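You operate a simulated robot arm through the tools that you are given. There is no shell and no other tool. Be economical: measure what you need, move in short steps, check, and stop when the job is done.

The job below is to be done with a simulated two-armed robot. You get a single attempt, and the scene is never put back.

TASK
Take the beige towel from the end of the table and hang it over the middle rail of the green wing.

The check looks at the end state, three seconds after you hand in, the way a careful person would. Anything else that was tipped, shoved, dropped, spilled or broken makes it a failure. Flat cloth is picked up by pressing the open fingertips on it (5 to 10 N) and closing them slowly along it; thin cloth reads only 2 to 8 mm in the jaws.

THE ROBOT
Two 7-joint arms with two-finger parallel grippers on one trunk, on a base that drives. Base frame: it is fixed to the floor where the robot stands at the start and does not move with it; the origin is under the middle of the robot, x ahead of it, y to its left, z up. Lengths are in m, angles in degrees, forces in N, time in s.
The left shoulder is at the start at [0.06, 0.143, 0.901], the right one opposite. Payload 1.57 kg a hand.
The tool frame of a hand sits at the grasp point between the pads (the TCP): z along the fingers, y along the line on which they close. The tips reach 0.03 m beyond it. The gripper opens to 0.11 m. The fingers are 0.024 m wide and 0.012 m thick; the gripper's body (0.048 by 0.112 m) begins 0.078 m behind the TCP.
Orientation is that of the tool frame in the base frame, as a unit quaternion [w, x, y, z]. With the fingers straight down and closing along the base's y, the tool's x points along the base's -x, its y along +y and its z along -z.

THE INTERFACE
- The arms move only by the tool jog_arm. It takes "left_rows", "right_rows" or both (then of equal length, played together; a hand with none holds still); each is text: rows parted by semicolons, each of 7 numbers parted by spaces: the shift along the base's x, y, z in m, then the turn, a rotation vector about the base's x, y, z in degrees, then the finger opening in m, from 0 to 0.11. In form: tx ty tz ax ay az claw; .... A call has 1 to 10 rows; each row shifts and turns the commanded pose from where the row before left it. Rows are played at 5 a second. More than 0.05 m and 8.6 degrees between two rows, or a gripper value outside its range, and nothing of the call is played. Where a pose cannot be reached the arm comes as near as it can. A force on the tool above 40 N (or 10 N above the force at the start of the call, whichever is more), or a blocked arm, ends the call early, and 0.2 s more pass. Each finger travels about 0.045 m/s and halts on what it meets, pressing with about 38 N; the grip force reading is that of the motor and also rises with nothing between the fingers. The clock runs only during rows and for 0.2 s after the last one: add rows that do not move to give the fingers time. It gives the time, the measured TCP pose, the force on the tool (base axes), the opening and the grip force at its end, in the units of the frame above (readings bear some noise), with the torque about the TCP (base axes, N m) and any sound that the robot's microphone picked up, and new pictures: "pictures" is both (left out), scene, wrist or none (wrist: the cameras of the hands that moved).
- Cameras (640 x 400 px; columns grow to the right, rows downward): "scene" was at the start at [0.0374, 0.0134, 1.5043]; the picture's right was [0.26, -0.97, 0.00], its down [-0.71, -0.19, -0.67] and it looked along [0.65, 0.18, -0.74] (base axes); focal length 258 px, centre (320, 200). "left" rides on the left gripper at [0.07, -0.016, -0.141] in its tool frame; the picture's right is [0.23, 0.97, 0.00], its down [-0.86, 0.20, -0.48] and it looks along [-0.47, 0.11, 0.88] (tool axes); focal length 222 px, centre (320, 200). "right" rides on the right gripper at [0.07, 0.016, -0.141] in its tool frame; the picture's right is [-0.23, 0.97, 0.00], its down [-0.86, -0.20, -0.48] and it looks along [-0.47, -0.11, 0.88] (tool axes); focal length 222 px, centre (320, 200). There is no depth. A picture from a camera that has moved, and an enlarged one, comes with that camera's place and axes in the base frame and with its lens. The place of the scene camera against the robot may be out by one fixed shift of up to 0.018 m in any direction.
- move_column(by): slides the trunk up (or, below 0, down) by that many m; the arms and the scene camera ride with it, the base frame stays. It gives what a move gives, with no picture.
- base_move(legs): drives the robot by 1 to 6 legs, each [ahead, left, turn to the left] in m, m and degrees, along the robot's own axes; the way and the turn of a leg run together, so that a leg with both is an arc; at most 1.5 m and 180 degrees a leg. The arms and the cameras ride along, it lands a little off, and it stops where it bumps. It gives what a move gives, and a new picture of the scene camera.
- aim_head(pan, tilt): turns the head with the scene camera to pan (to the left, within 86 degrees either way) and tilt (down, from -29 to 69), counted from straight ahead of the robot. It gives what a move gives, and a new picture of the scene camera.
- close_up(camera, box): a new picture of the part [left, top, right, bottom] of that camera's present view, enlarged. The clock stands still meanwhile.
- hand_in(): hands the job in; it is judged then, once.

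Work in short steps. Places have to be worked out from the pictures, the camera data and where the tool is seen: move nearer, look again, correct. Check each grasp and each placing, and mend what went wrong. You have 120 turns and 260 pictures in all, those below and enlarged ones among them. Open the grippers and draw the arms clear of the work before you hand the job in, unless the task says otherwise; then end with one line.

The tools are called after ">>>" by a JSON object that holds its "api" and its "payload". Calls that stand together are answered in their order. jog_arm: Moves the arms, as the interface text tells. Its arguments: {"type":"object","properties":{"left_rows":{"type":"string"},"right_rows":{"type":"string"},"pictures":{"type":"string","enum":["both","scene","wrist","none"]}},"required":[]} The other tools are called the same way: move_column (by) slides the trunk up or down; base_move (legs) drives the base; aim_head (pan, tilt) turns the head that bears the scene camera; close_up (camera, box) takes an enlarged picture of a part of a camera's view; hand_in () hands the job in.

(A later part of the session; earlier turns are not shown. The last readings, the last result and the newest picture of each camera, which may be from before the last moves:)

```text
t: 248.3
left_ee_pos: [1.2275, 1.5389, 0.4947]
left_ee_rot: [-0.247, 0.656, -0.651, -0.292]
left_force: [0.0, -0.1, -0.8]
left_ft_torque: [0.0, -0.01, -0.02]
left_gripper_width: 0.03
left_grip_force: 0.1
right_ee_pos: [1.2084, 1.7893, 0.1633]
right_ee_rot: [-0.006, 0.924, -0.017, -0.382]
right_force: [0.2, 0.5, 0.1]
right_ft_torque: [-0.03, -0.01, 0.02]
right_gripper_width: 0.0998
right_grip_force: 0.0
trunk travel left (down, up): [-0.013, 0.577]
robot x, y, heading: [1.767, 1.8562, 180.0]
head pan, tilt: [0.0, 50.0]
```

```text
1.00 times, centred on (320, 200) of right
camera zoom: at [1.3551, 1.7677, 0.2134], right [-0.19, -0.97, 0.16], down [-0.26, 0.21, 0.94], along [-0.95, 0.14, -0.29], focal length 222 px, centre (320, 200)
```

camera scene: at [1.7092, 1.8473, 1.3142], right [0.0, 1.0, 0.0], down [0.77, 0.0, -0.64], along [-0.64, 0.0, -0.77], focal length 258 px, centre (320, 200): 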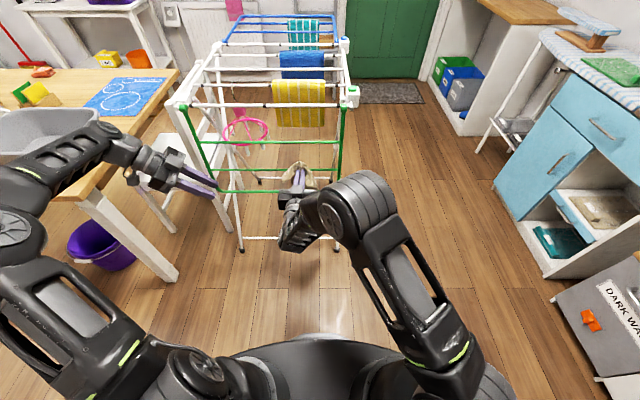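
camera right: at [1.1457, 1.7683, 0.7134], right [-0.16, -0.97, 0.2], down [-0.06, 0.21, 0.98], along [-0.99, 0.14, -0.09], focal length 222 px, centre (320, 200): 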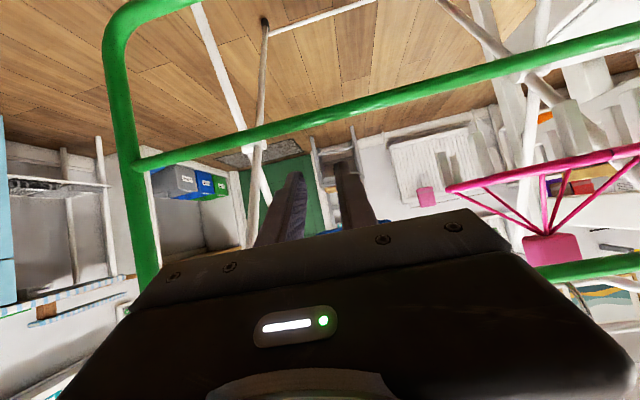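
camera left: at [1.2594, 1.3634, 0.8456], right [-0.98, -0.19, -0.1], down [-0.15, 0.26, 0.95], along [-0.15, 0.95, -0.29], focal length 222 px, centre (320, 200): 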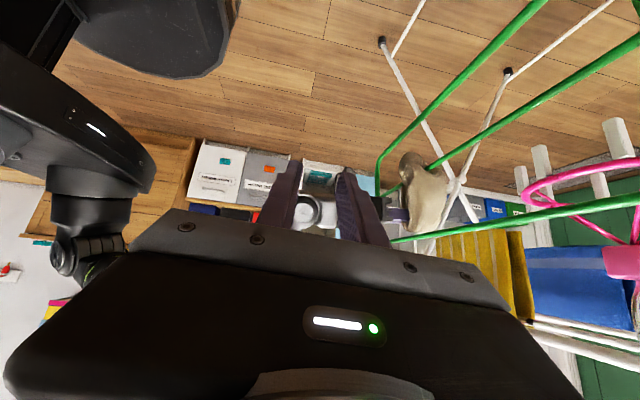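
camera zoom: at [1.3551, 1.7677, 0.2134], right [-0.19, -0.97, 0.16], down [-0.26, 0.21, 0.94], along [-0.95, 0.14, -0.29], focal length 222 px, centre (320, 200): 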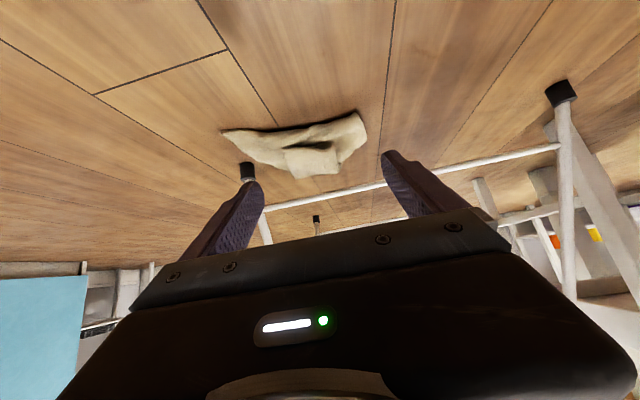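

The towel lies outside the bar at about (1.04, 1.83). In one go: step forward, straddle, close, lift, back off and raise.

>>> {"api": "base_move", "payload": {"legs": [[0.06, 0, 0]]}}

>>> {"api": "jog_arm", "payload": {"right_rows": "-0.015 0.018 -0.035 0 0 0 0.1;-0.02 0.018 -0.035 0 0 0 0.1;-0.025 0 -0.03 0 0 0 0.1;-0.025 0 -0.015 0 0 0 0.1;0 0 -0.006 0 0 0 0.1;0 0 -0.003 0 0 0 0.08", "pictures": "wrist"}}

>>> {"api": "jog_arm", "payload": {"right_rows": "0 0 0 0 0 0 0.065;0 0 0 0 0 0 0.05;0 0 0 0 0 0 0.035;0 0 0 0 0 0 0.02;0 0 0 0 0 0 0;0 0 0 0 0 0 0;0 0 0 0 0 0 0;0.02 0 0.02 0 0 0 0;0.03 0 0.03 0 0 0 0;0.03 0 0.03 0 0 0 0", "pictures": "none"}}

>>> {"api": "base_move", "payload": {"legs": [[-0.14, 0, 0]]}}

>>> {"api": "move_column", "payload": {"by": 0.3}}

>>> {"api": "close_up", "payload": {"camera": "right", "box": [0, 0, 640, 400]}}

```text
t: 249.3
left_ee_pos: [1.1693, 1.5385, 0.4947]
left_ee_rot: [-0.247, 0.656, -0.651, -0.292]
left_force: [0.8, -0.5, -0.2]
left_ft_torque: [0.01, 0.01, 0.03]
left_gripper_width: 0.03
left_grip_force: 0.1
right_ee_pos: [1.1478, 1.7904, 0.1648]
right_ee_rot: [-0.005, 0.924, -0.016, -0.383]
right_force: [-0.4, -0.1, 0.1]
right_ft_torque: [-0.04, 0.0, -0.02]
right_gripper_width: 0.0999
right_grip_force: 0.0
trunk travel left (down, up): [-0.013, 0.577]
robot x, y, heading: [1.7029, 1.8604, 179.7]
head pan, tilt: [0.0, 50.0]
camera scene: at [1.6497, 1.8474, 1.0142], right [0.0, 1.0, 0.0], down [0.77, 0.0, -0.64], along [-0.64, 0.0, -0.77], focal length 258 px, centre (320, 200)
```

scene: 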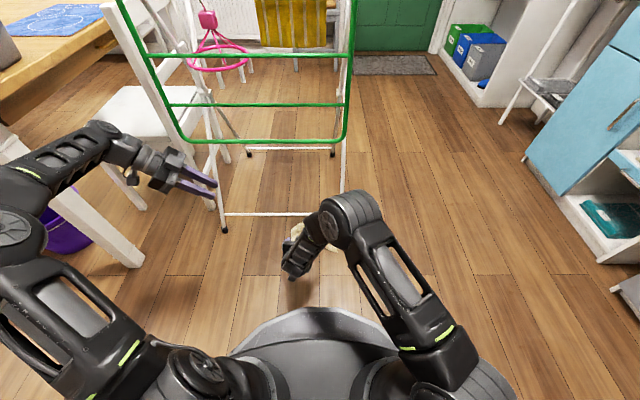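

```text
t: 250.7
left_ee_pos: [1.1683, 1.5383, 0.4939]
left_ee_rot: [-0.246, 0.656, -0.651, -0.293]
left_force: [0.1, 0.4, -0.1]
left_ft_torque: [0.01, 0.01, -0.05]
left_gripper_width: 0.0299
left_grip_force: 0.0
right_ee_pos: [1.0633, 1.826, 0.0386]
right_ee_rot: [-0.005, 0.924, -0.017, -0.383]
right_force: [-0.4, 0.7, -0.5]
right_ft_torque: [0.0, -0.01, 0.03]
right_gripper_width: 0.0797
right_grip_force: 0.0
trunk travel left (down, up): [-0.013, 0.577]
robot x, y, heading: [1.7046, 1.8545, 179.8]
head pan, tilt: [0.0, 50.0]
camera right: at [1.2099, 1.8045, 0.0891], right [-0.2, -0.97, 0.16], down [-0.26, 0.21, 0.94], along [-0.95, 0.14, -0.29], focal length 222 px, centre (320, 200)
```

right: 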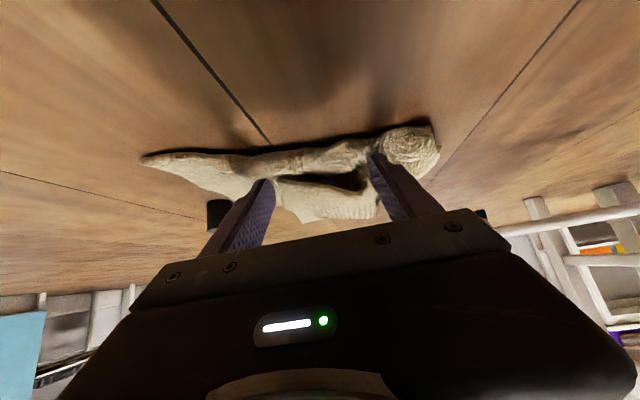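

```text
t: 252.9
left_ee_pos: [1.1677, 1.5383, 0.4953]
left_ee_rot: [-0.247, 0.655, -0.651, -0.292]
left_force: [0.6, -0.2, 0.2]
left_ft_torque: [-0.01, 0.01, -0.01]
left_gripper_width: 0.0298
left_grip_force: 0.1
right_ee_pos: [1.1444, 1.8276, 0.1193]
right_ee_rot: [-0.006, 0.924, -0.017, -0.382]
right_force: [0.6, -0.2, -0.9]
right_ft_torque: [0.04, -0.04, 0.02]
right_gripper_width: 0.0081
right_grip_force: 26.6
trunk travel left (down, up): [-0.013, 0.577]
robot x, y, heading: [1.7105, 1.8526, 179.8]
head pan, tilt: [0.0, 50.0]
```

```text
t: 254.2
left_ee_pos: [1.3087, 1.5373, 0.4947]
left_ee_rot: [-0.247, 0.656, -0.651, -0.293]
left_force: [0.5, -0.4, 0.2]
left_ft_torque: [-0.02, 0.0, 0.0]
left_gripper_width: 0.0302
left_grip_force: 0.0
right_ee_pos: [1.2827, 1.8259, 0.1198]
right_ee_rot: [-0.005, 0.924, -0.016, -0.383]
right_force: [1.1, 0.4, 0.2]
right_ft_torque: [0.0, -0.03, 0.0]
right_gripper_width: 0.0083
right_grip_force: 27.6
trunk travel left (down, up): [-0.013, 0.577]
robot x, y, heading: [1.8451, 1.8545, 179.8]
head pan, tilt: [0.0, 50.0]
camera scene: at [1.7896, 1.8471, 1.0142], right [0.0, 1.0, 0.0], down [0.77, 0.0, -0.64], along [-0.64, 0.0, -0.77], focal length 258 px, centre (320, 200)
```

scene: 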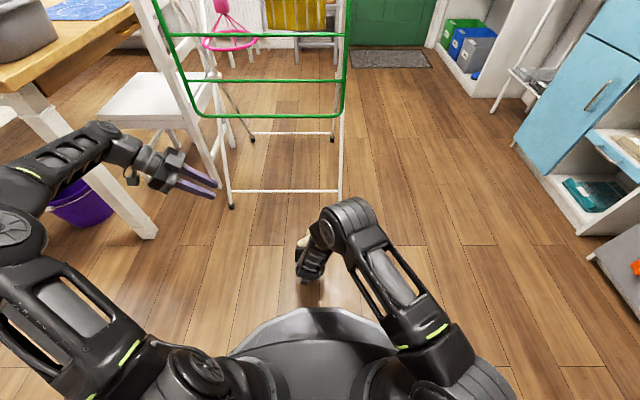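

```text
t: 257.2
left_ee_pos: [1.3093, 1.5389, 0.7941]
left_ee_rot: [-0.247, 0.656, -0.651, -0.293]
left_force: [-0.6, 0.4, 0.1]
left_ft_torque: [-0.01, 0.03, -0.01]
left_gripper_width: 0.03
left_grip_force: 0.1
right_ee_pos: [1.2828, 1.8257, 0.4192]
right_ee_rot: [-0.006, 0.924, -0.017, -0.381]
right_force: [0.4, 0.1, -1.3]
right_ft_torque: [0.02, 0.03, 0.02]
right_gripper_width: 0.0083
right_grip_force: 27.4
trunk travel left (down, up): [-0.313, 0.277]
robot x, y, heading: [1.8459, 1.8544, 179.6]
head pan, tilt: [0.0, 50.0]
```

```text
1.00 times, centred on (320, 200) of right
camera zoom: at [1.4306, 1.8043, 0.4696], right [-0.19, -0.97, 0.16], down [-0.26, 0.21, 0.94], along [-0.95, 0.14, -0.29], focal length 222 px, centre (320, 200)
```

zoom: 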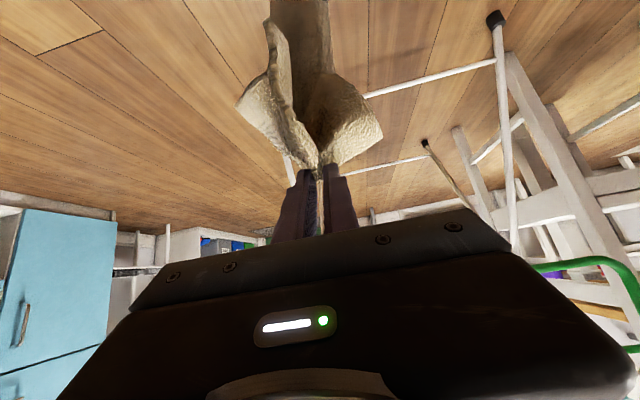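

Gripped (8 mm) with flaps. Raise, approach and insert to TCP x≈0.96 in one sequence, then view from the side.

>>> {"api": "jog_arm", "payload": {"right_rows": "-0.005 0 0.0305 0 4.3 0 0;-0.005 0 0.0305 0 4.3 0 0;-0.005 0 0.0305 0 4.3 0 0;-0.005 0 0.0305 0 4.3 0 0;-0.005 0 0.0305 0 4.3 0 0;-0.005 0 0.0305 0 4.3 0 0;-0.005 0 0.0305 0 4.3 0 0;-0.005 0 0.0305 0 4.3 0 0;-0.005 0 0.0305 0 4.3 0 0;-0.005 0 0.0305 0 4.3 0 0", "pictures": "none"}}

>>> {"api": "base_move", "payload": {"legs": [[0.115, 0.033, 0]]}}

>>> {"api": "jog_arm", "payload": {"right_rows": "-0.025 0 -0.002 0 0 0 0;-0.025 0 -0.002 0 0 0 0;-0.025 0 0 0 0 0 0;-0.025 0 0 0 0 0 0;-0.02 0 0 0 0 0 0;-0.02 0 0 0 0 0 0;-0.018 0 0 0 0 0 0;0 0 0 0 0 0 0", "pictures": "wrist"}}

>>> {"api": "close_up", "payload": {"camera": "left", "box": [360, 60, 520, 240]}}

```text
t: 259.4
left_ee_pos: [1.3087, 1.5379, 0.7947]
left_ee_rot: [-0.247, 0.656, -0.651, -0.293]
left_force: [-0.4, -0.2, -0.3]
left_ft_torque: [-0.02, 0.0, -0.01]
left_gripper_width: 0.0301
left_grip_force: 0.1
right_ee_pos: [1.2348, 1.8265, 0.7259]
right_ee_rot: [0.001, 0.72, -0.018, -0.694]
right_force: [-0.6, 0.2, -0.5]
right_ft_torque: [0.05, -0.04, -0.05]
right_gripper_width: 0.0083
right_grip_force: 27.1
trunk travel left (down, up): [-0.313, 0.277]
robot x, y, heading: [1.8432, 1.8563, 180.0]
head pan, tilt: [0.0, 50.0]
```

```text
t: 260.6
left_ee_pos: [1.1929, 1.5051, 0.7941]
left_ee_rot: [-0.246, 0.656, -0.651, -0.293]
left_force: [-0.3, 0.9, 0.0]
left_ft_torque: [0.0, 0.01, 0.01]
left_gripper_width: 0.03
left_grip_force: 0.0
right_ee_pos: [1.119, 1.7928, 0.7257]
right_ee_rot: [0.001, 0.72, -0.017, -0.694]
right_force: [0.3, 0.2, -0.5]
right_ft_torque: [0.07, -0.07, -0.03]
right_gripper_width: 0.008
right_grip_force: 27.3
trunk travel left (down, up): [-0.313, 0.277]
robot x, y, heading: [1.7342, 1.8206, 179.9]
head pan, tilt: [0.0, 50.0]
camera scene: at [1.6749, 1.814, 1.3142], right [0.0, 1.0, 0.0], down [0.77, 0.0, -0.64], along [-0.64, 0.0, -0.77], focal length 258 px, centre (320, 200)
```

scene: 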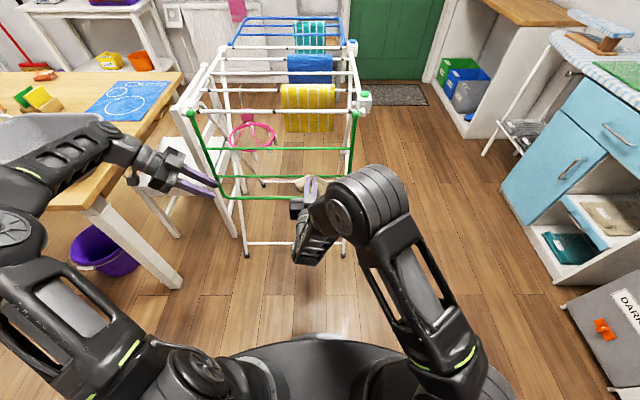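

```text
t: 262.4
left_ee_pos: [1.1938, 1.5053, 0.7946]
left_ee_rot: [-0.247, 0.655, -0.652, -0.291]
left_force: [-0.1, 0.3, -0.3]
left_ft_torque: [-0.06, 0.0, -0.05]
left_gripper_width: 0.03
left_grip_force: 0.2
right_ee_pos: [0.9611, 1.793, 0.7217]
right_ee_rot: [0.001, 0.72, -0.018, -0.694]
right_force: [1.0, -0.1, -0.6]
right_ft_torque: [0.09, -0.06, -0.04]
right_gripper_width: 0.0082
right_grip_force: 27.1
trunk travel left (down, up): [-0.313, 0.277]
robot x, y, heading: [1.7316, 1.821, 180.0]
head pan, tilt: [0.0, 50.0]
camera right: at [1.1036, 1.7717, 0.6566], right [-0.03, -0.97, 0.25], down [0.45, 0.21, 0.87], along [-0.89, 0.14, 0.43], focal length 222 px, centre (320, 200)
```

right: 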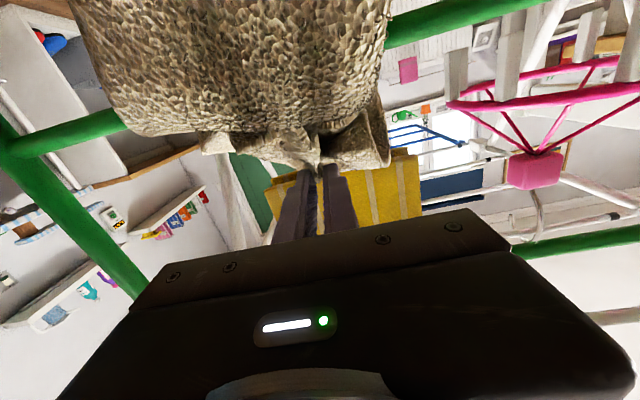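

```text
2.22 times, centred on (440, 150) of left
camera zoom: at [1.2185, 1.3573, 0.845], right [-0.98, -0.19, -0.1], down [-0.15, 0.26, 0.95], along [-0.15, 0.95, -0.29], focal length 494 px, centre (53, 311)
```

zoom: 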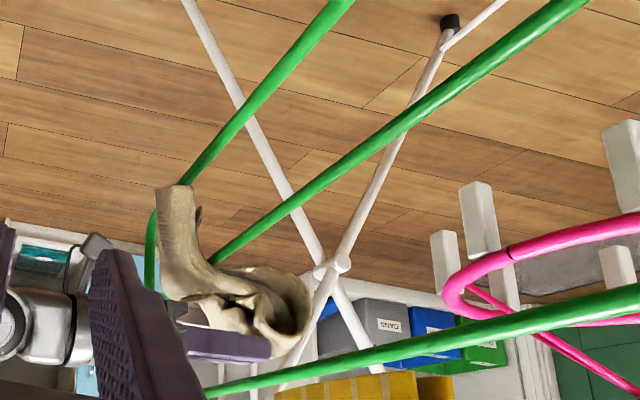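

Taut drape with ~0.15 m inside and ~0.09 m outside. I tilt 40° down keeping it taut, let it settle, view, then release quickly and view again.

>>> {"api": "jog_arm", "payload": {"right_rows": "0.001 0 -0.011 0 -8 0 0;0.001 0 -0.011 0 -8 0 0;0.001 0 -0.011 0 -8 0 0;0.001 0 -0.011 0 -8 0 0;0 0 -0.01 0 -8 0 0;0 0 0 0 0 0 0;0 0 0 0 0 0 0;0 0 0 0 0 0 0", "pictures": "none"}}

>>> {"api": "close_up", "payload": {"camera": "left", "box": [360, 60, 520, 240]}}

```text
t: 264.2
left_ee_pos: [1.1941, 1.5054, 0.7942]
left_ee_rot: [-0.247, 0.656, -0.651, -0.293]
left_force: [0.3, 0.3, -0.5]
left_ft_torque: [-0.04, 0.01, -0.01]
left_gripper_width: 0.0299
left_grip_force: 0.1
right_ee_pos: [0.9661, 1.7936, 0.6665]
right_ee_rot: [-0.006, 0.914, -0.018, -0.406]
right_force: [-0.9, 0.3, 0.2]
right_ft_torque: [-0.06, -0.02, -0.05]
right_gripper_width: 0.008
right_grip_force: 26.5
trunk travel left (down, up): [-0.313, 0.277]
robot x, y, heading: [1.7347, 1.8192, 179.8]
head pan, tilt: [0.0, 50.0]
```

```text
2.22 times, centred on (440, 150) of left
camera zoom: at [1.2185, 1.3574, 0.845], right [-0.98, -0.19, -0.1], down [-0.15, 0.26, 0.95], along [-0.15, 0.95, -0.29], focal length 494 px, centre (53, 311)
```

zoom: 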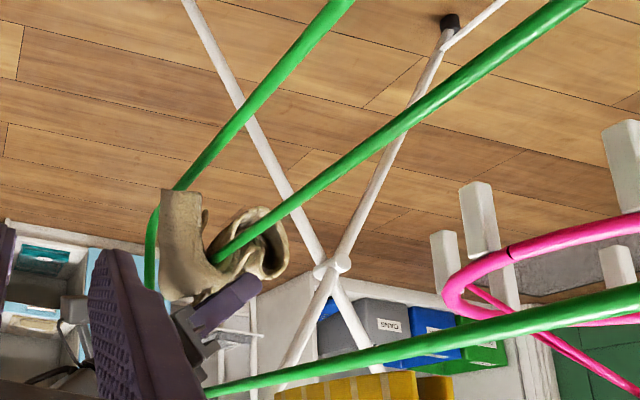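

Snug over the rail. I push 1.5 cm further in along the axis to favour the inside slightly, then release and view.

>>> {"api": "jog_arm", "payload": {"right_rows": "-0.006 0 -0.005 0 0 0 0;-0.006 0 -0.005 0 0 0 0;0 0 0 0 0 0 0;0 0 0 0 0 0 0;0 0 0 0 0 0 0.05;0 0 0 0 0 0 0.05;0 0 0 0 0 0 0.05;0 0 0 0 0 0 0.05;0 0 0 0 0 0 0.05", "pictures": "none"}}

>>> {"api": "close_up", "payload": {"camera": "left", "box": [360, 60, 520, 240]}}

```text
t: 266.2
left_ee_pos: [1.1949, 1.5047, 0.7943]
left_ee_rot: [-0.247, 0.655, -0.651, -0.292]
left_force: [-0.6, -0.3, 0.0]
left_ft_torque: [0.01, -0.01, -0.04]
left_gripper_width: 0.0298
left_grip_force: 0.1
right_ee_pos: [0.9543, 1.7936, 0.6581]
right_ee_rot: [-0.005, 0.913, -0.017, -0.408]
right_force: [-0.4, 0.2, 0.6]
right_ft_torque: [0.04, -0.01, 0.01]
right_gripper_width: 0.0499
right_grip_force: 0.0
trunk travel left (down, up): [-0.313, 0.277]
robot x, y, heading: [1.7323, 1.8223, 180.0]
head pan, tilt: [0.0, 50.0]
```

```text
2.22 times, centred on (440, 150) of left
camera zoom: at [1.2185, 1.3573, 0.845], right [-0.98, -0.19, -0.1], down [-0.15, 0.26, 0.95], along [-0.15, 0.95, -0.29], focal length 494 px, centre (53, 311)
5 turns are left
```

zoom: 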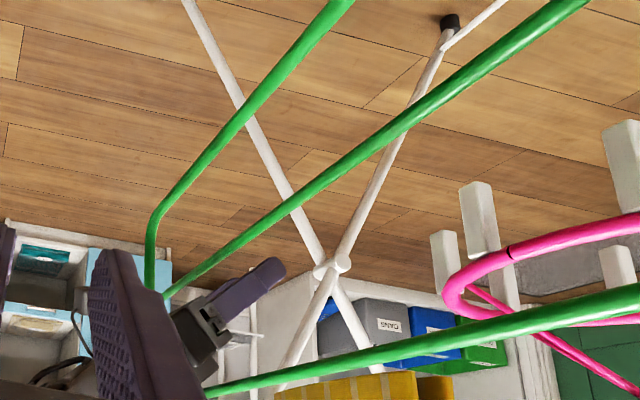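

It fell again. With 5 turns left, I try once more: grip mid-towel, push deep so one tail drops inside, then pull back until the pinch is exactly above the rail, set it down and release there. First retract, go down and look.

>>> {"api": "jog_arm", "payload": {"right_rows": "0.032 0 0.027 0 0 0 0.04;0.032 0 0.027 0 0 0 0.03;0.032 0 0.027 0 0 0 0.03;0.035 0 -0.01 0 0 0 0.1;0.035 0 -0.03 0 0 0 0.1;0.03 0 -0.04 0 0 0 0.1;0.02 0 -0.045 0 0 0 0.1;0.02 0 -0.045 0 0 0 0.1;0.01 0 -0.045 0 0 0 0.1;0 0 -0.045 0 0 0 0.1", "pictures": "none"}}

>>> {"api": "move_column", "payload": {"by": -0.3}}

>>> {"api": "close_up", "payload": {"camera": "right", "box": [0, 0, 640, 400]}}

>>> {"api": "close_up", "payload": {"camera": "scene", "box": [160, 100, 480, 300]}}

```text
t: 268.4
left_ee_pos: [1.1936, 1.5052, 0.7953]
left_ee_rot: [-0.248, 0.655, -0.652, -0.291]
left_force: [0.0, -0.5, 0.0]
left_ft_torque: [-0.01, 0.02, -0.02]
left_gripper_width: 0.0298
left_grip_force: 0.1
right_ee_pos: [1.2001, 1.7941, 0.4783]
right_ee_rot: [-0.006, 0.913, -0.017, -0.408]
right_force: [-0.7, 0.7, -0.6]
right_ft_torque: [0.02, -0.01, 0.0]
right_gripper_width: 0.0998
right_grip_force: 0.0
trunk travel left (down, up): [-0.313, 0.277]
robot x, y, heading: [1.7263, 1.82, 180.0]
head pan, tilt: [0.0, 50.0]
```

```text
t: 271.4
left_ee_pos: [1.1941, 1.5056, 0.496]
left_ee_rot: [-0.247, 0.656, -0.651, -0.292]
left_force: [0.1, -0.3, 0.4]
left_ft_torque: [-0.02, -0.01, -0.01]
left_gripper_width: 0.0299
left_grip_force: 0.0
right_ee_pos: [1.2009, 1.7945, 0.1779]
right_ee_rot: [-0.006, 0.913, -0.017, -0.407]
right_force: [-0.1, -0.1, -0.2]
right_ft_torque: [-0.01, 0.02, 0.01]
right_gripper_width: 0.1001
right_grip_force: 0.0
trunk travel left (down, up): [-0.013, 0.577]
robot x, y, heading: [1.732, 1.8212, 179.9]
head pan, tilt: [0.0, 50.0]
```

```text
1.00 times, centred on (320, 200) of right
camera zoom: at [1.3499, 1.7723, 0.2206], right [-0.19, -0.97, 0.17], down [-0.21, 0.21, 0.95], along [-0.96, 0.14, -0.24], focal length 222 px, centre (320, 200)
```

zoom: 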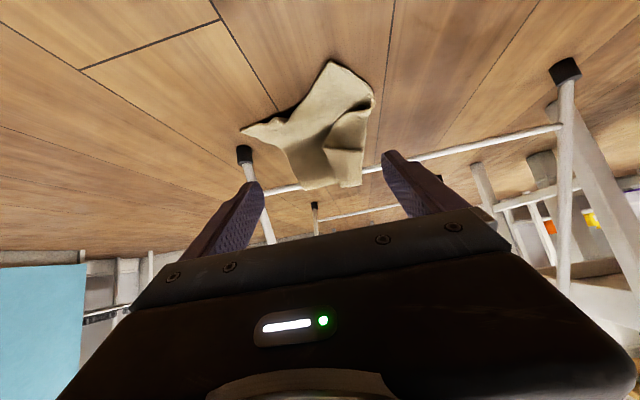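

```text
2.00 times, centred on (320, 200) of scene
camera zoom: at [1.6753, 1.8142, 1.0143], right [0.0, 1.0, 0.0], down [0.77, 0.0, -0.64], along [-0.64, 0.0, -0.77], focal length 517 px, centre (320, 200)
4 turns are left
```

zoom: 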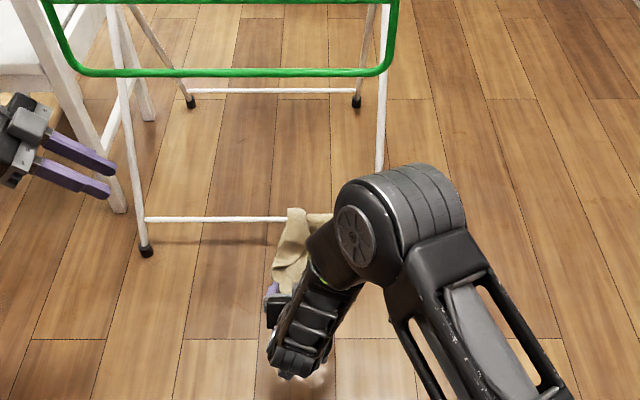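

The towel lies roughly lengthwise toward me, centre near (1.06, 1.785). In one chain: grip its middle, lift, back off, raise, approach, insert deep, and view.

>>> {"api": "jog_arm", "payload": {"right_rows": "-0.025 -0.002 -0.0276 0 0 0 0.1;-0.025 -0.002 -0.0276 0 0 0 0.1;-0.025 -0.002 -0.0276 0 0 0 0.1;-0.025 -0.002 -0.0276 0 0 0 0.1;-0.025 -0.002 -0.0276 0 0 0 0.1;0 0 -0.004 0 0 0 0.1;0 0 0 0 0 0 0.085", "pictures": "none"}}

>>> {"api": "jog_arm", "payload": {"right_rows": "0 0 0 0 0 0 0.065;0 0 0 0 0 0 0.05;0 0 0 0 0 0 0.035;0 0 0 0 0 0 0.02;0 0 0 0 0 0 0;0 0 0 0 0 0 0;0 0 0 0 0 0 0;0.02 0 0.02 0 0 0 0;0.03 0 0.03 0 0 0 0;0.03 0 0.03 0 0 0 0", "pictures": "none"}}

>>> {"api": "base_move", "payload": {"legs": [[-0.12, 0, 0]]}}

>>> {"api": "move_column", "payload": {"by": 0.3}}

>>> {"api": "jog_arm", "payload": {"right_rows": "-0.005 0 0.0305 0 3.9 0 0;-0.005 0 0.0305 0 3.9 0 0;-0.005 0 0.0305 0 3.9 0 0;-0.005 0 0.0305 0 3.9 0 0;-0.005 0 0.0305 0 3.9 0 0;-0.005 0 0.0305 0 3.9 0 0;-0.005 0 0.0305 0 3.9 0 0;-0.005 0 0.0305 0 3.9 0 0;-0.005 0 0.0305 0 3.9 0 0;-0.005 0 0.0305 0 3.9 0 0", "pictures": "wrist"}}

>>> {"api": "base_move", "payload": {"legs": [[0.105, 0, 0]]}}

>>> {"api": "jog_arm", "payload": {"right_rows": "-0.025 0 0 0 0 0 0;-0.025 0 0 0 0 0 0;-0.025 0 0 0 0 0 0;-0.025 0 0 0 0 0 0;-0.025 0 0 0 0 0 0;-0.025 0 0 0 0 0 0;-0.02 0 0 0 0 0 0;-0.016 0 0 0 0 0 0;0 0 0 0 0 0 0", "pictures": "wrist"}}

>>> {"api": "close_up", "payload": {"camera": "left", "box": [360, 60, 520, 240]}}

```text
t: 273.1
left_ee_pos: [1.1932, 1.5055, 0.4946]
left_ee_rot: [-0.248, 0.655, -0.652, -0.292]
left_force: [-0.6, 0.7, -0.6]
left_ft_torque: [0.0, -0.01, -0.01]
left_gripper_width: 0.0301
left_grip_force: 0.0
right_ee_pos: [1.0745, 1.785, 0.036]
right_ee_rot: [-0.006, 0.914, -0.017, -0.406]
right_force: [-0.3, -0.5, 0.6]
right_ft_torque: [0.0, 0.01, 0.01]
right_gripper_width: 0.0852
right_grip_force: 0.0
trunk travel left (down, up): [-0.013, 0.577]
robot x, y, heading: [1.7299, 1.8228, 180.2]
head pan, tilt: [0.0, 50.0]
```

```text
t: 275.2
left_ee_pos: [1.1945, 1.5047, 0.4945]
left_ee_rot: [-0.246, 0.656, -0.651, -0.292]
left_force: [0.8, -0.7, -0.3]
left_ft_torque: [-0.01, 0.0, -0.02]
left_gripper_width: 0.0299
left_grip_force: 0.1
right_ee_pos: [1.1563, 1.7835, 0.1177]
right_ee_rot: [-0.005, 0.914, -0.017, -0.406]
right_force: [0.4, -0.3, -1.0]
right_ft_torque: [-0.02, -0.02, -0.01]
right_gripper_width: 0.0
right_grip_force: 21.3
trunk travel left (down, up): [-0.013, 0.577]
robot x, y, heading: [1.7296, 1.8246, 179.9]
head pan, tilt: [0.0, 50.0]
```

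```text
t: 276.5
left_ee_pos: [1.3154, 1.5059, 0.495]
left_ee_rot: [-0.247, 0.655, -0.652, -0.292]
left_force: [-0.7, 0.1, 0.0]
left_ft_torque: [0.0, 0.0, 0.0]
left_gripper_width: 0.0303
left_grip_force: 0.0
right_ee_pos: [1.2767, 1.7849, 0.1176]
right_ee_rot: [-0.006, 0.914, -0.017, -0.406]
right_force: [0.0, 0.1, -0.7]
right_ft_torque: [0.0, 0.02, 0.02]
right_gripper_width: 0.0001
right_grip_force: 21.5
trunk travel left (down, up): [-0.013, 0.577]
robot x, y, heading: [1.8529, 1.8227, 179.8]
head pan, tilt: [0.0, 50.0]
camera scene: at [1.7956, 1.814, 1.0142], right [0.0, 1.0, 0.0], down [0.77, 0.0, -0.64], along [-0.64, 0.0, -0.77], focal length 258 px, centre (320, 200)
```

scene: 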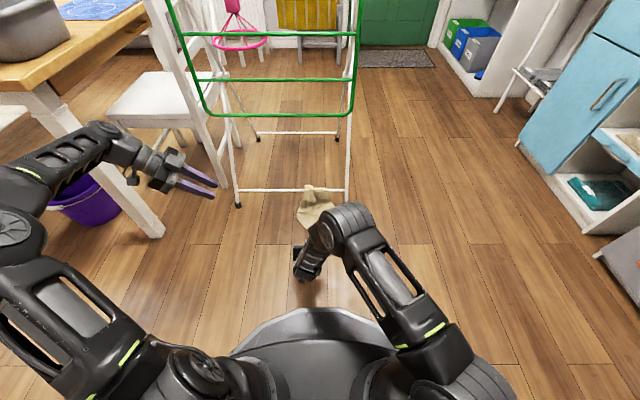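

```text
t: 279.5
left_ee_pos: [1.3134, 1.5056, 0.7946]
left_ee_rot: [-0.246, 0.656, -0.651, -0.292]
left_force: [0.0, 0.5, 0.3]
left_ft_torque: [-0.02, 0.01, -0.03]
left_gripper_width: 0.0298
left_grip_force: 0.0
right_ee_pos: [1.2749, 1.7845, 0.4157]
right_ee_rot: [-0.006, 0.914, -0.018, -0.406]
right_force: [0.7, -0.2, 0.0]
right_ft_torque: [0.03, 0.01, -0.04]
right_gripper_width: 0.0001
right_grip_force: 21.3
trunk travel left (down, up): [-0.313, 0.277]
robot x, y, heading: [1.8499, 1.8227, 180.0]
head pan, tilt: [0.0, 50.0]
```

```text
t: 281.7
left_ee_pos: [1.3141, 1.5054, 0.7947]
left_ee_rot: [-0.247, 0.655, -0.652, -0.292]
left_force: [-0.5, 0.4, 0.0]
left_ft_torque: [-0.06, 0.02, 0.03]
left_gripper_width: 0.0304
left_grip_force: 0.0
right_ee_pos: [1.2262, 1.7833, 0.7224]
right_ee_rot: [0.0, 0.725, -0.018, -0.689]
right_force: [-0.7, -0.2, 0.6]
right_ft_torque: [0.02, -0.02, -0.03]
right_gripper_width: 0.0
right_grip_force: 20.7
trunk travel left (down, up): [-0.313, 0.277]
robot x, y, heading: [1.8524, 1.8225, 179.8]
head pan, tilt: [0.0, 50.0]
camera right: at [1.3691, 1.7622, 0.6596], right [-0.04, -0.97, 0.25], down [0.44, 0.21, 0.87], along [-0.9, 0.14, 0.42], focal length 222 px, centre (320, 200)
```

right: 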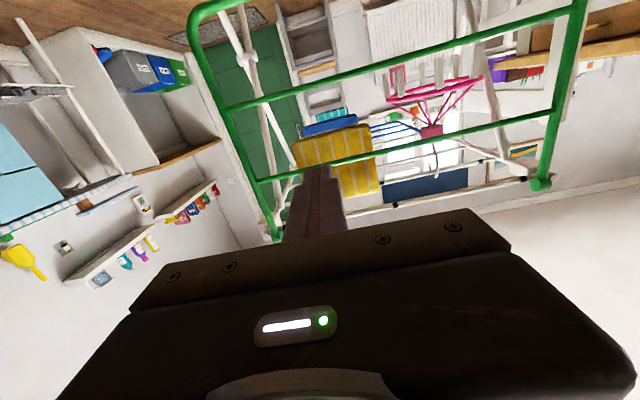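

```text
t: 282.9
left_ee_pos: [1.2102, 1.5055, 0.7939]
left_ee_rot: [-0.247, 0.655, -0.652, -0.292]
left_force: [-0.2, -0.3, -0.6]
left_ft_torque: [0.02, 0.02, -0.01]
left_gripper_width: 0.0302
left_grip_force: 0.2
right_ee_pos: [1.1212, 1.7855, 0.7208]
right_ee_rot: [0.001, 0.726, -0.018, -0.688]
right_force: [-0.1, -0.8, -0.5]
right_ft_torque: [0.01, -0.03, 0.02]
right_gripper_width: 0.0
right_grip_force: 21.0
trunk travel left (down, up): [-0.313, 0.277]
robot x, y, heading: [1.7483, 1.8226, 179.9]
head pan, tilt: [0.0, 50.0]
camera scene: at [1.6905, 1.8142, 1.3142], right [0.0, 1.0, 0.0], down [0.77, 0.0, -0.64], along [-0.64, 0.0, -0.77], focal length 258 px, centre (320, 200)
```

scene: 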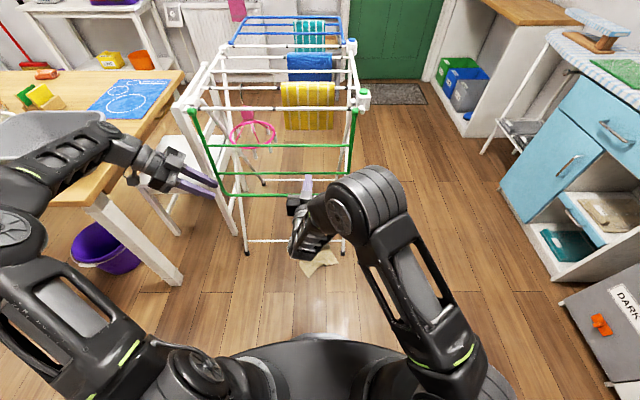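

```text
t: 284.9
left_ee_pos: [1.2105, 1.5056, 0.7944]
left_ee_rot: [-0.248, 0.655, -0.652, -0.292]
left_force: [0.5, -0.4, -0.1]
left_ft_torque: [-0.02, 0.03, -0.01]
left_gripper_width: 0.0301
left_grip_force: 0.0
right_ee_pos: [0.9345, 1.7843, 0.722]
right_ee_rot: [0.001, 0.726, -0.018, -0.688]
right_force: [0.3, 0.1, 0.0]
right_ft_torque: [-0.01, -0.02, 0.03]
right_gripper_width: 0.0
right_grip_force: 21.1
trunk travel left (down, up): [-0.313, 0.277]
robot x, y, heading: [1.7487, 1.8218, 179.8]
head pan, tilt: [0.0, 50.0]
camera right: at [1.0776, 1.7632, 0.6597], right [-0.04, -0.97, 0.25], down [0.44, 0.21, 0.87], along [-0.9, 0.14, 0.41], focal length 222 px, centre (320, 200)
```

right: 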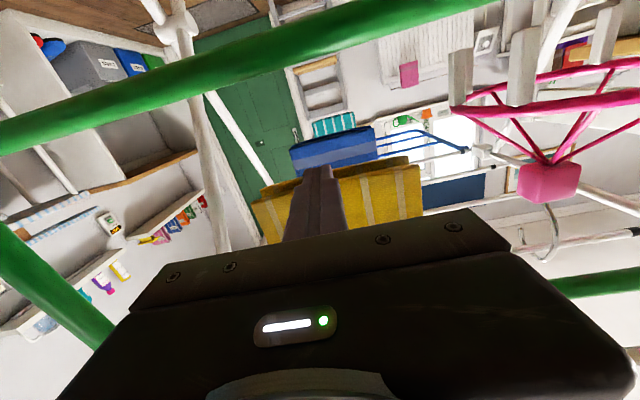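

```text
2.22 times, centred on (440, 150) of left
camera zoom: at [1.2335, 1.358, 0.8449], right [-0.98, -0.19, -0.1], down [-0.15, 0.26, 0.95], along [-0.15, 0.95, -0.29], focal length 494 px, centre (53, 311)
3 turns are left
```

zoom: 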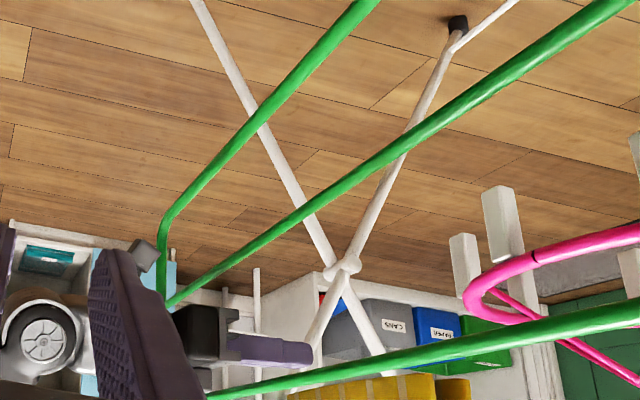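

The grip missed (0 mm). With three turns left I chain the whole cycle again, pressing firmer, up to the insertion, and view.

>>> {"api": "jog_arm", "payload": {"right_rows": "0.03 0 0 0 0 0 0;0.03 0 0 0 0 0 0;0.03 0 0 0 0 0 0;0.03 0 0 0 0 0 0;0.03 0 0 0 0 0 0;0.036 0 0 0 0 0 0.03", "pictures": "none"}}

>>> {"api": "base_move", "payload": {"legs": [[-0.105, 0, 0]]}}

>>> {"api": "jog_arm", "payload": {"right_rows": "0.005 0 -0.0305 0 -4.2 0 0.06;0.005 0 -0.0305 0 -4.2 0 0.06;0.005 0 -0.0305 0 -4.2 0 0.06;0.005 0 -0.0305 0 -4.2 0 0.06;0.005 0 -0.0305 0 -4.2 0 0.06;0.005 0 -0.0305 0 -4.2 0 0.06;0.005 0 -0.0305 0 -4.2 0 0.06;0.005 0 -0.0305 0 -4.2 0 0.06;0.005 0 -0.0305 0 -4.2 0 0.06;0.005 0 -0.0305 0 -4.2 0 0.06", "pictures": "none"}}

>>> {"api": "move_column", "payload": {"by": -0.3}}

>>> {"api": "base_move", "payload": {"legs": [[0.12, 0, 0]]}}

>>> {"api": "jog_arm", "payload": {"right_rows": "-0.022 0.008 -0.025 0 0 0 0.08;-0.022 0.008 -0.025 0 0 0 0.08;-0.02 0.006 -0.025 0 0 0 0.08;0 0 -0.008 0 0 0 0.08;0 0 -0.005 0 0 0 0.08;0 0 -0.004 0 0 0 0.08;0 0 -0.003 0 0 0 0.08", "pictures": "wrist"}}

>>> {"api": "jog_arm", "payload": {"right_rows": "0 0 0 0 0 0 0.07;0 0 0 0 0 0 0.06;0 0 0 0 0 0 0.05;0 0 0 0 0 0 0.04;0 0 0 0 0 0 0.03;0 0 0 0 0 0 0.02;0 0 0 0 0 0 0.01;0 0 0 0 0 0 0;0 0 0 0 0 0 0;0 0 0 0 0 0 0", "pictures": "none"}}

>>> {"api": "jog_arm", "payload": {"right_rows": "0.02 0 0.03 0 0 0 0;0.03 0 0.03 0 0 0 0;0.03 0 0.03 0 0 0 0", "pictures": "none"}}

>>> {"api": "base_move", "payload": {"legs": [[-0.12, 0, 0]]}}

>>> {"api": "move_column", "payload": {"by": 0.3}}

>>> {"api": "jog_arm", "payload": {"right_rows": "-0.005 -0.002 0.0305 0 4.2 0 0;-0.005 -0.002 0.0305 0 4.2 0 0;-0.005 -0.002 0.0305 0 4.2 0 0;-0.005 -0.002 0.0305 0 4.2 0 0;-0.005 -0.002 0.0305 0 4.2 0 0;-0.005 -0.002 0.0305 0 4.2 0 0;-0.005 -0.002 0.0305 0 4.2 0 0;-0.005 0 0.0305 0 4.2 0 0;-0.005 0 0.0305 0 4.2 0 0;-0.005 0 0.0305 0 4.2 0 0", "pictures": "wrist"}}

>>> {"api": "base_move", "payload": {"legs": [[0.105, 0, 0]]}}

```text
t: 286.3
left_ee_pos: [1.209, 1.5054, 0.7945]
left_ee_rot: [-0.247, 0.655, -0.652, -0.292]
left_force: [-0.6, -0.5, -0.1]
left_ft_torque: [0.01, 0.0, 0.04]
left_gripper_width: 0.0303
left_grip_force: 0.1
right_ee_pos: [1.122, 1.7861, 0.7214]
right_ee_rot: [0.001, 0.726, -0.018, -0.688]
right_force: [0.5, -0.4, 0.1]
right_ft_torque: [-0.02, -0.01, -0.02]
right_gripper_width: 0.0303
right_grip_force: 0.4
trunk travel left (down, up): [-0.313, 0.277]
robot x, y, heading: [1.7446, 1.8248, 180.1]
head pan, tilt: [0.0, 50.0]
```

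```text
t: 287.4
left_ee_pos: [1.3157, 1.5041, 0.7941]
left_ee_rot: [-0.247, 0.655, -0.652, -0.292]
left_force: [-0.8, 0.3, -0.2]
left_ft_torque: [-0.01, 0.02, 0.03]
left_gripper_width: 0.03
left_grip_force: 0.2
right_ee_pos: [1.2262, 1.7852, 0.7211]
right_ee_rot: [0.001, 0.725, -0.018, -0.688]
right_force: [-0.3, 0.4, 0.2]
right_ft_torque: [0.01, -0.02, 0.01]
right_gripper_width: 0.0299
right_grip_force: 0.1
trunk travel left (down, up): [-0.313, 0.277]
robot x, y, heading: [1.854, 1.8223, 179.9]
head pan, tilt: [0.0, 50.0]
camera scene: at [1.7964, 1.814, 1.3143], right [0.0, 1.0, 0.0], down [0.77, 0.0, -0.64], along [-0.64, 0.0, -0.77], focal length 258 px, centre (320, 200)
```

scene: 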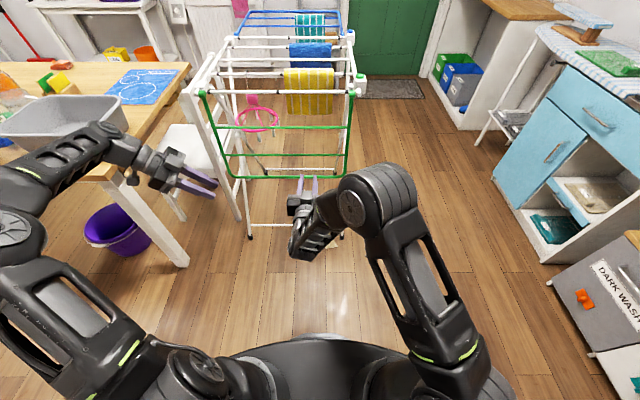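

```text
t: 289.6
left_ee_pos: [1.3145, 1.5049, 0.7943]
left_ee_rot: [-0.247, 0.655, -0.652, -0.292]
left_force: [0.7, 0.1, -0.1]
left_ft_torque: [-0.03, 0.03, 0.01]
left_gripper_width: 0.03
left_grip_force: 0.0
right_ee_pos: [1.2765, 1.7844, 0.4151]
right_ee_rot: [-0.006, 0.924, -0.017, -0.381]
right_force: [-0.1, -0.5, -0.2]
right_ft_torque: [-0.01, 0.04, -0.01]
right_gripper_width: 0.06
right_grip_force: 0.0
trunk travel left (down, up): [-0.313, 0.277]
robot x, y, heading: [1.8548, 1.822, 179.9]
head pan, tilt: [0.0, 50.0]
```

```text
t: 292.6
left_ee_pos: [1.3148, 1.5055, 0.4957]
left_ee_rot: [-0.247, 0.655, -0.652, -0.292]
left_force: [0.4, -1.3, -0.1]
left_ft_torque: [0.0, 0.01, 0.01]
left_gripper_width: 0.03
left_grip_force: 0.1
right_ee_pos: [1.2764, 1.785, 0.1166]
right_ee_rot: [-0.006, 0.924, -0.017, -0.382]
right_force: [-0.1, -0.4, 0.3]
right_ft_torque: [-0.04, -0.01, 0.01]
right_gripper_width: 0.0598
right_grip_force: 0.1
trunk travel left (down, up): [-0.013, 0.577]
robot x, y, heading: [1.8518, 1.8222, 179.8]
head pan, tilt: [0.0, 50.0]
```

```text
t: 293.9
left_ee_pos: [1.1927, 1.506, 0.4945]
left_ee_rot: [-0.246, 0.656, -0.651, -0.293]
left_force: [0.0, 0.8, 0.7]
left_ft_torque: [-0.03, 0.01, -0.02]
left_gripper_width: 0.0299
left_grip_force: 0.0
right_ee_pos: [1.1551, 1.7851, 0.1165]
right_ee_rot: [-0.006, 0.924, -0.017, -0.382]
right_force: [0.1, 0.1, 0.0]
right_ft_torque: [0.01, 0.01, 0.02]
right_gripper_width: 0.0597
right_grip_force: 0.1
trunk travel left (down, up): [-0.013, 0.577]
robot x, y, heading: [1.7322, 1.8202, 179.6]
head pan, tilt: [0.0, 50.0]
camera scene: at [1.6756, 1.8143, 1.0142], right [0.0, 1.0, 0.0], down [0.77, 0.0, -0.64], along [-0.64, 0.0, -0.77], focal length 258 px, centre (320, 200)
```

scene: 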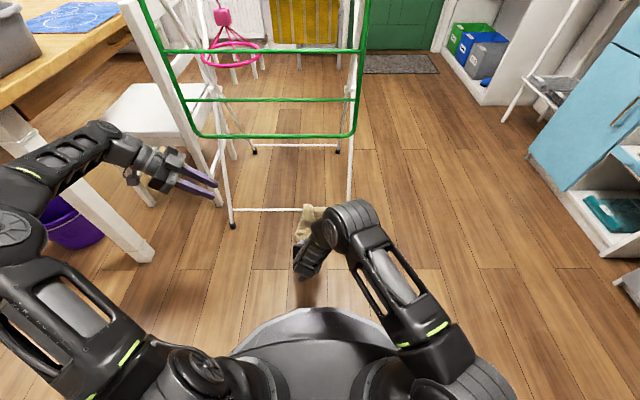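

```text
t: 295.3
left_ee_pos: [1.1962, 1.5059, 0.4955]
left_ee_rot: [-0.246, 0.655, -0.652, -0.292]
left_force: [-0.1, 0.2, 0.1]
left_ft_torque: [-0.02, 0.02, 0.01]
left_gripper_width: 0.0296
left_grip_force: 0.1
right_ee_pos: [1.0881, 1.8055, 0.0314]
right_ee_rot: [-0.005, 0.921, -0.018, -0.388]
right_force: [8.2, 2.2, 19.1]
right_ft_torque: [-0.67, 0.03, 0.33]
right_gripper_width: 0.0776
right_grip_force: 0.1
trunk travel left (down, up): [-0.013, 0.577]
robot x, y, heading: [1.7317, 1.8224, 179.7]
head pan, tilt: [0.0, 50.0]
stopped in row 7 (right hand): the force on the tool passed its limit (the readings are from after the stop); the commanded pose is now the measured one
camera right: at [1.2357, 1.7834, 0.0794], right [-0.19, -0.97, 0.17], down [-0.25, 0.21, 0.94], along [-0.95, 0.14, -0.28], focal length 222 px, centre (320, 200)
```

right: 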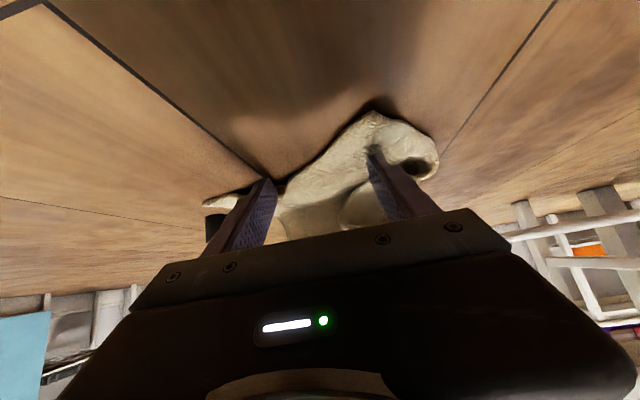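

```text
t: 297.5
left_ee_pos: [1.1946, 1.5065, 0.4963]
left_ee_rot: [-0.246, 0.655, -0.652, -0.292]
left_force: [0.5, 0.1, 0.1]
left_ft_torque: [0.0, 0.0, -0.04]
left_gripper_width: 0.0301
left_grip_force: 0.0
right_ee_pos: [1.087, 1.8059, 0.0319]
right_ee_rot: [-0.004, 0.921, -0.018, -0.388]
right_force: [1.8, -11.6, 29.8]
right_ft_torque: [-0.53, 0.35, 0.1]
right_gripper_width: 0.0047
right_grip_force: 25.3
trunk travel left (down, up): [-0.013, 0.577]
robot x, y, heading: [1.7339, 1.8219, 180.0]
head pan, tilt: [0.0, 50.0]
```

```text
t: 298.3
left_ee_pos: [1.1942, 1.5062, 0.4947]
left_ee_rot: [-0.247, 0.655, -0.651, -0.293]
left_force: [0.4, 1.1, -0.4]
left_ft_torque: [0.03, 0.01, -0.02]
left_gripper_width: 0.0299
left_grip_force: 0.0
right_ee_pos: [1.17, 1.806, 0.1169]
right_ee_rot: [-0.005, 0.923, -0.018, -0.384]
right_force: [-0.2, -0.7, -1.2]
right_ft_torque: [-0.04, 0.04, 0.04]
right_gripper_width: 0.0038
right_grip_force: 24.5
trunk travel left (down, up): [-0.013, 0.577]
robot x, y, heading: [1.732, 1.8212, 179.8]
head pan, tilt: [0.0, 50.0]
```

```text
t: 299.5
left_ee_pos: [1.3164, 1.505, 0.4945]
left_ee_rot: [-0.246, 0.655, -0.652, -0.293]
left_force: [0.1, -0.3, -0.8]
left_ft_torque: [-0.02, 0.01, 0.01]
left_gripper_width: 0.0301
left_grip_force: 0.0
right_ee_pos: [1.2907, 1.8039, 0.1173]
right_ee_rot: [-0.006, 0.923, -0.019, -0.385]
right_force: [-0.1, 0.3, -0.6]
right_ft_torque: [-0.03, 0.02, 0.02]
right_gripper_width: 0.0037
right_grip_force: 24.5
trunk travel left (down, up): [-0.013, 0.577]
robot x, y, heading: [1.8532, 1.8195, 179.8]
head pan, tilt: [0.0, 50.0]
camera scene: at [1.7969, 1.814, 1.0142], right [0.0, 1.0, 0.0], down [0.77, 0.0, -0.64], along [-0.64, 0.0, -0.77], focal length 258 px, centre (320, 200)
```

scene: 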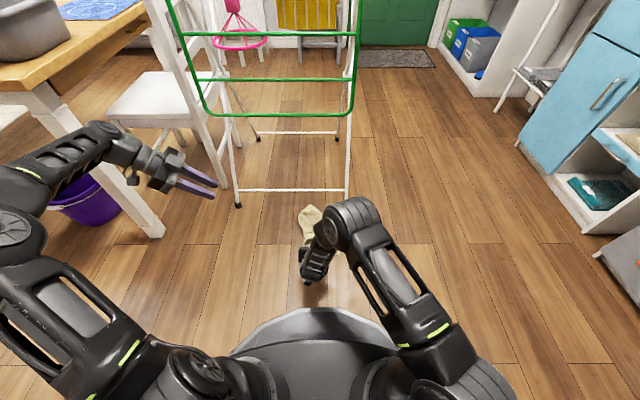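

```text
t: 302.5
left_ee_pos: [1.3158, 1.5053, 0.7938]
left_ee_rot: [-0.247, 0.655, -0.651, -0.292]
left_force: [0.0, 0.7, 0.2]
left_ft_torque: [0.01, 0.0, 0.03]
left_gripper_width: 0.0301
left_grip_force: 0.1
right_ee_pos: [1.2902, 1.8048, 0.4189]
right_ee_rot: [-0.005, 0.922, -0.018, -0.386]
right_force: [0.1, -0.3, 0.0]
right_ft_torque: [0.02, -0.01, 0.02]
right_gripper_width: 0.0038
right_grip_force: 24.3
trunk travel left (down, up): [-0.313, 0.277]
robot x, y, heading: [1.8523, 1.8164, 179.6]
head pan, tilt: [0.0, 50.0]
```

```text
t: 304.7
left_ee_pos: [1.3155, 1.506, 0.7952]
left_ee_rot: [-0.246, 0.655, -0.652, -0.291]
left_force: [-0.1, 0.4, 0.1]
left_ft_torque: [0.02, 0.0, 0.04]
left_gripper_width: 0.0298
left_grip_force: 0.1
right_ee_pos: [1.2394, 1.7907, 0.7234]
right_ee_rot: [0.002, 0.723, -0.017, -0.691]
right_force: [-0.1, 0.6, 0.7]
right_ft_torque: [-0.05, -0.02, 0.04]
right_gripper_width: 0.0039
right_grip_force: 25.1
trunk travel left (down, up): [-0.313, 0.277]
robot x, y, heading: [1.8545, 1.8223, 179.7]
head pan, tilt: [0.0, 50.0]
camera right: at [1.3817, 1.7692, 0.66], right [-0.03, -0.97, 0.25], down [0.44, 0.21, 0.87], along [-0.9, 0.14, 0.42], focal length 222 px, centre (320, 200)
```

right: 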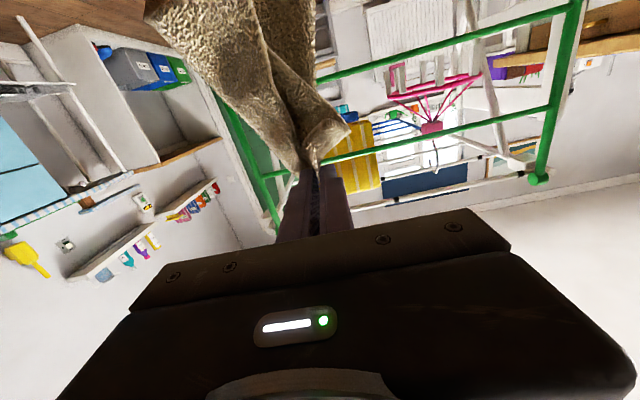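

```text
t: 305.9
left_ee_pos: [1.2098, 1.5055, 0.7951]
left_ee_rot: [-0.247, 0.655, -0.651, -0.293]
left_force: [0.8, -0.7, 0.0]
left_ft_torque: [0.01, 0.0, -0.01]
left_gripper_width: 0.0301
left_grip_force: 0.1
right_ee_pos: [1.1334, 1.791, 0.7234]
right_ee_rot: [0.001, 0.724, -0.018, -0.69]
right_force: [0.7, 0.8, 0.0]
right_ft_torque: [-0.02, -0.03, 0.0]
right_gripper_width: 0.0041
right_grip_force: 24.7
trunk travel left (down, up): [-0.313, 0.277]
robot x, y, heading: [1.75, 1.8227, 179.9]
head pan, tilt: [0.0, 50.0]
camera scene: at [1.6912, 1.8141, 1.3142], right [0.0, 1.0, 0.0], down [0.77, 0.0, -0.64], along [-0.64, 0.0, -0.77], focal length 258 px, centre (320, 200)
```

scene: 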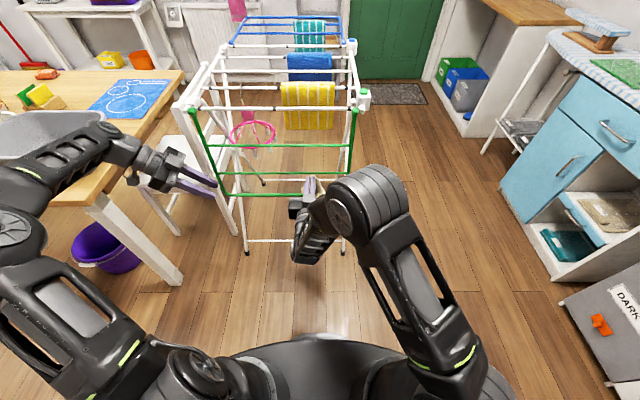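

>>> {"api": "jog_arm", "payload": {"right_rows": "-0.025 0 0 0 0 0 0;-0.025 0 0 0 0 0 0;-0.025 0 0 0 0 0 0;-0.025 0 0 0 0 0 0;-0.025 0 0 0 0 0 0;-0.025 0 0 0 0 0 0;-0.015 0 0 0 0 0 0;0 0 0 0 0 0 0", "pictures": "wrist"}}

>>> {"api": "close_up", "payload": {"camera": "left", "box": [360, 60, 520, 240]}}

```text
t: 307.7
left_ee_pos: [1.2113, 1.5058, 0.795]
left_ee_rot: [-0.246, 0.655, -0.652, -0.292]
left_force: [0.0, 0.6, -1.0]
left_ft_torque: [0.0, -0.01, 0.01]
left_gripper_width: 0.03
left_grip_force: 0.0
right_ee_pos: [0.969, 1.7911, 0.7228]
right_ee_rot: [0.002, 0.723, -0.017, -0.691]
right_force: [-0.2, -0.1, 0.1]
right_ft_torque: [0.02, 0.0, -0.01]
right_gripper_width: 0.004
right_grip_force: 24.5
trunk travel left (down, up): [-0.313, 0.277]
robot x, y, heading: [1.7496, 1.823, 179.9]
head pan, tilt: [0.0, 50.0]
camera right: at [1.1114, 1.7691, 0.6592], right [-0.03, -0.97, 0.25], down [0.44, 0.21, 0.87], along [-0.9, 0.14, 0.42], focal length 222 px, centre (320, 200)
```

right: 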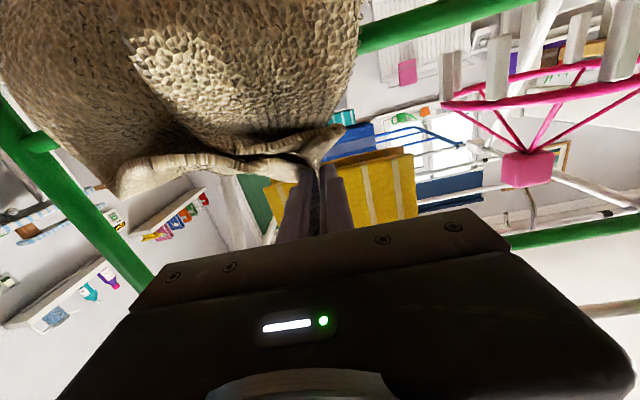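

```text
2.22 times, centred on (440, 150) of left
camera zoom: at [1.2343, 1.3578, 0.845], right [-0.98, -0.19, -0.1], down [-0.15, 0.26, 0.95], along [-0.15, 0.95, -0.29], focal length 494 px, centre (53, 311)
2 turns are left
```

zoom: 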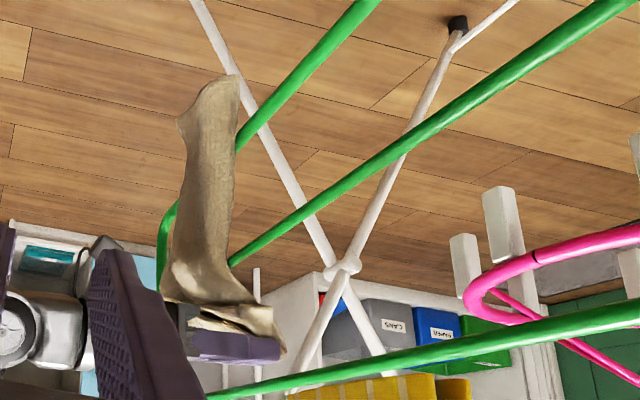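

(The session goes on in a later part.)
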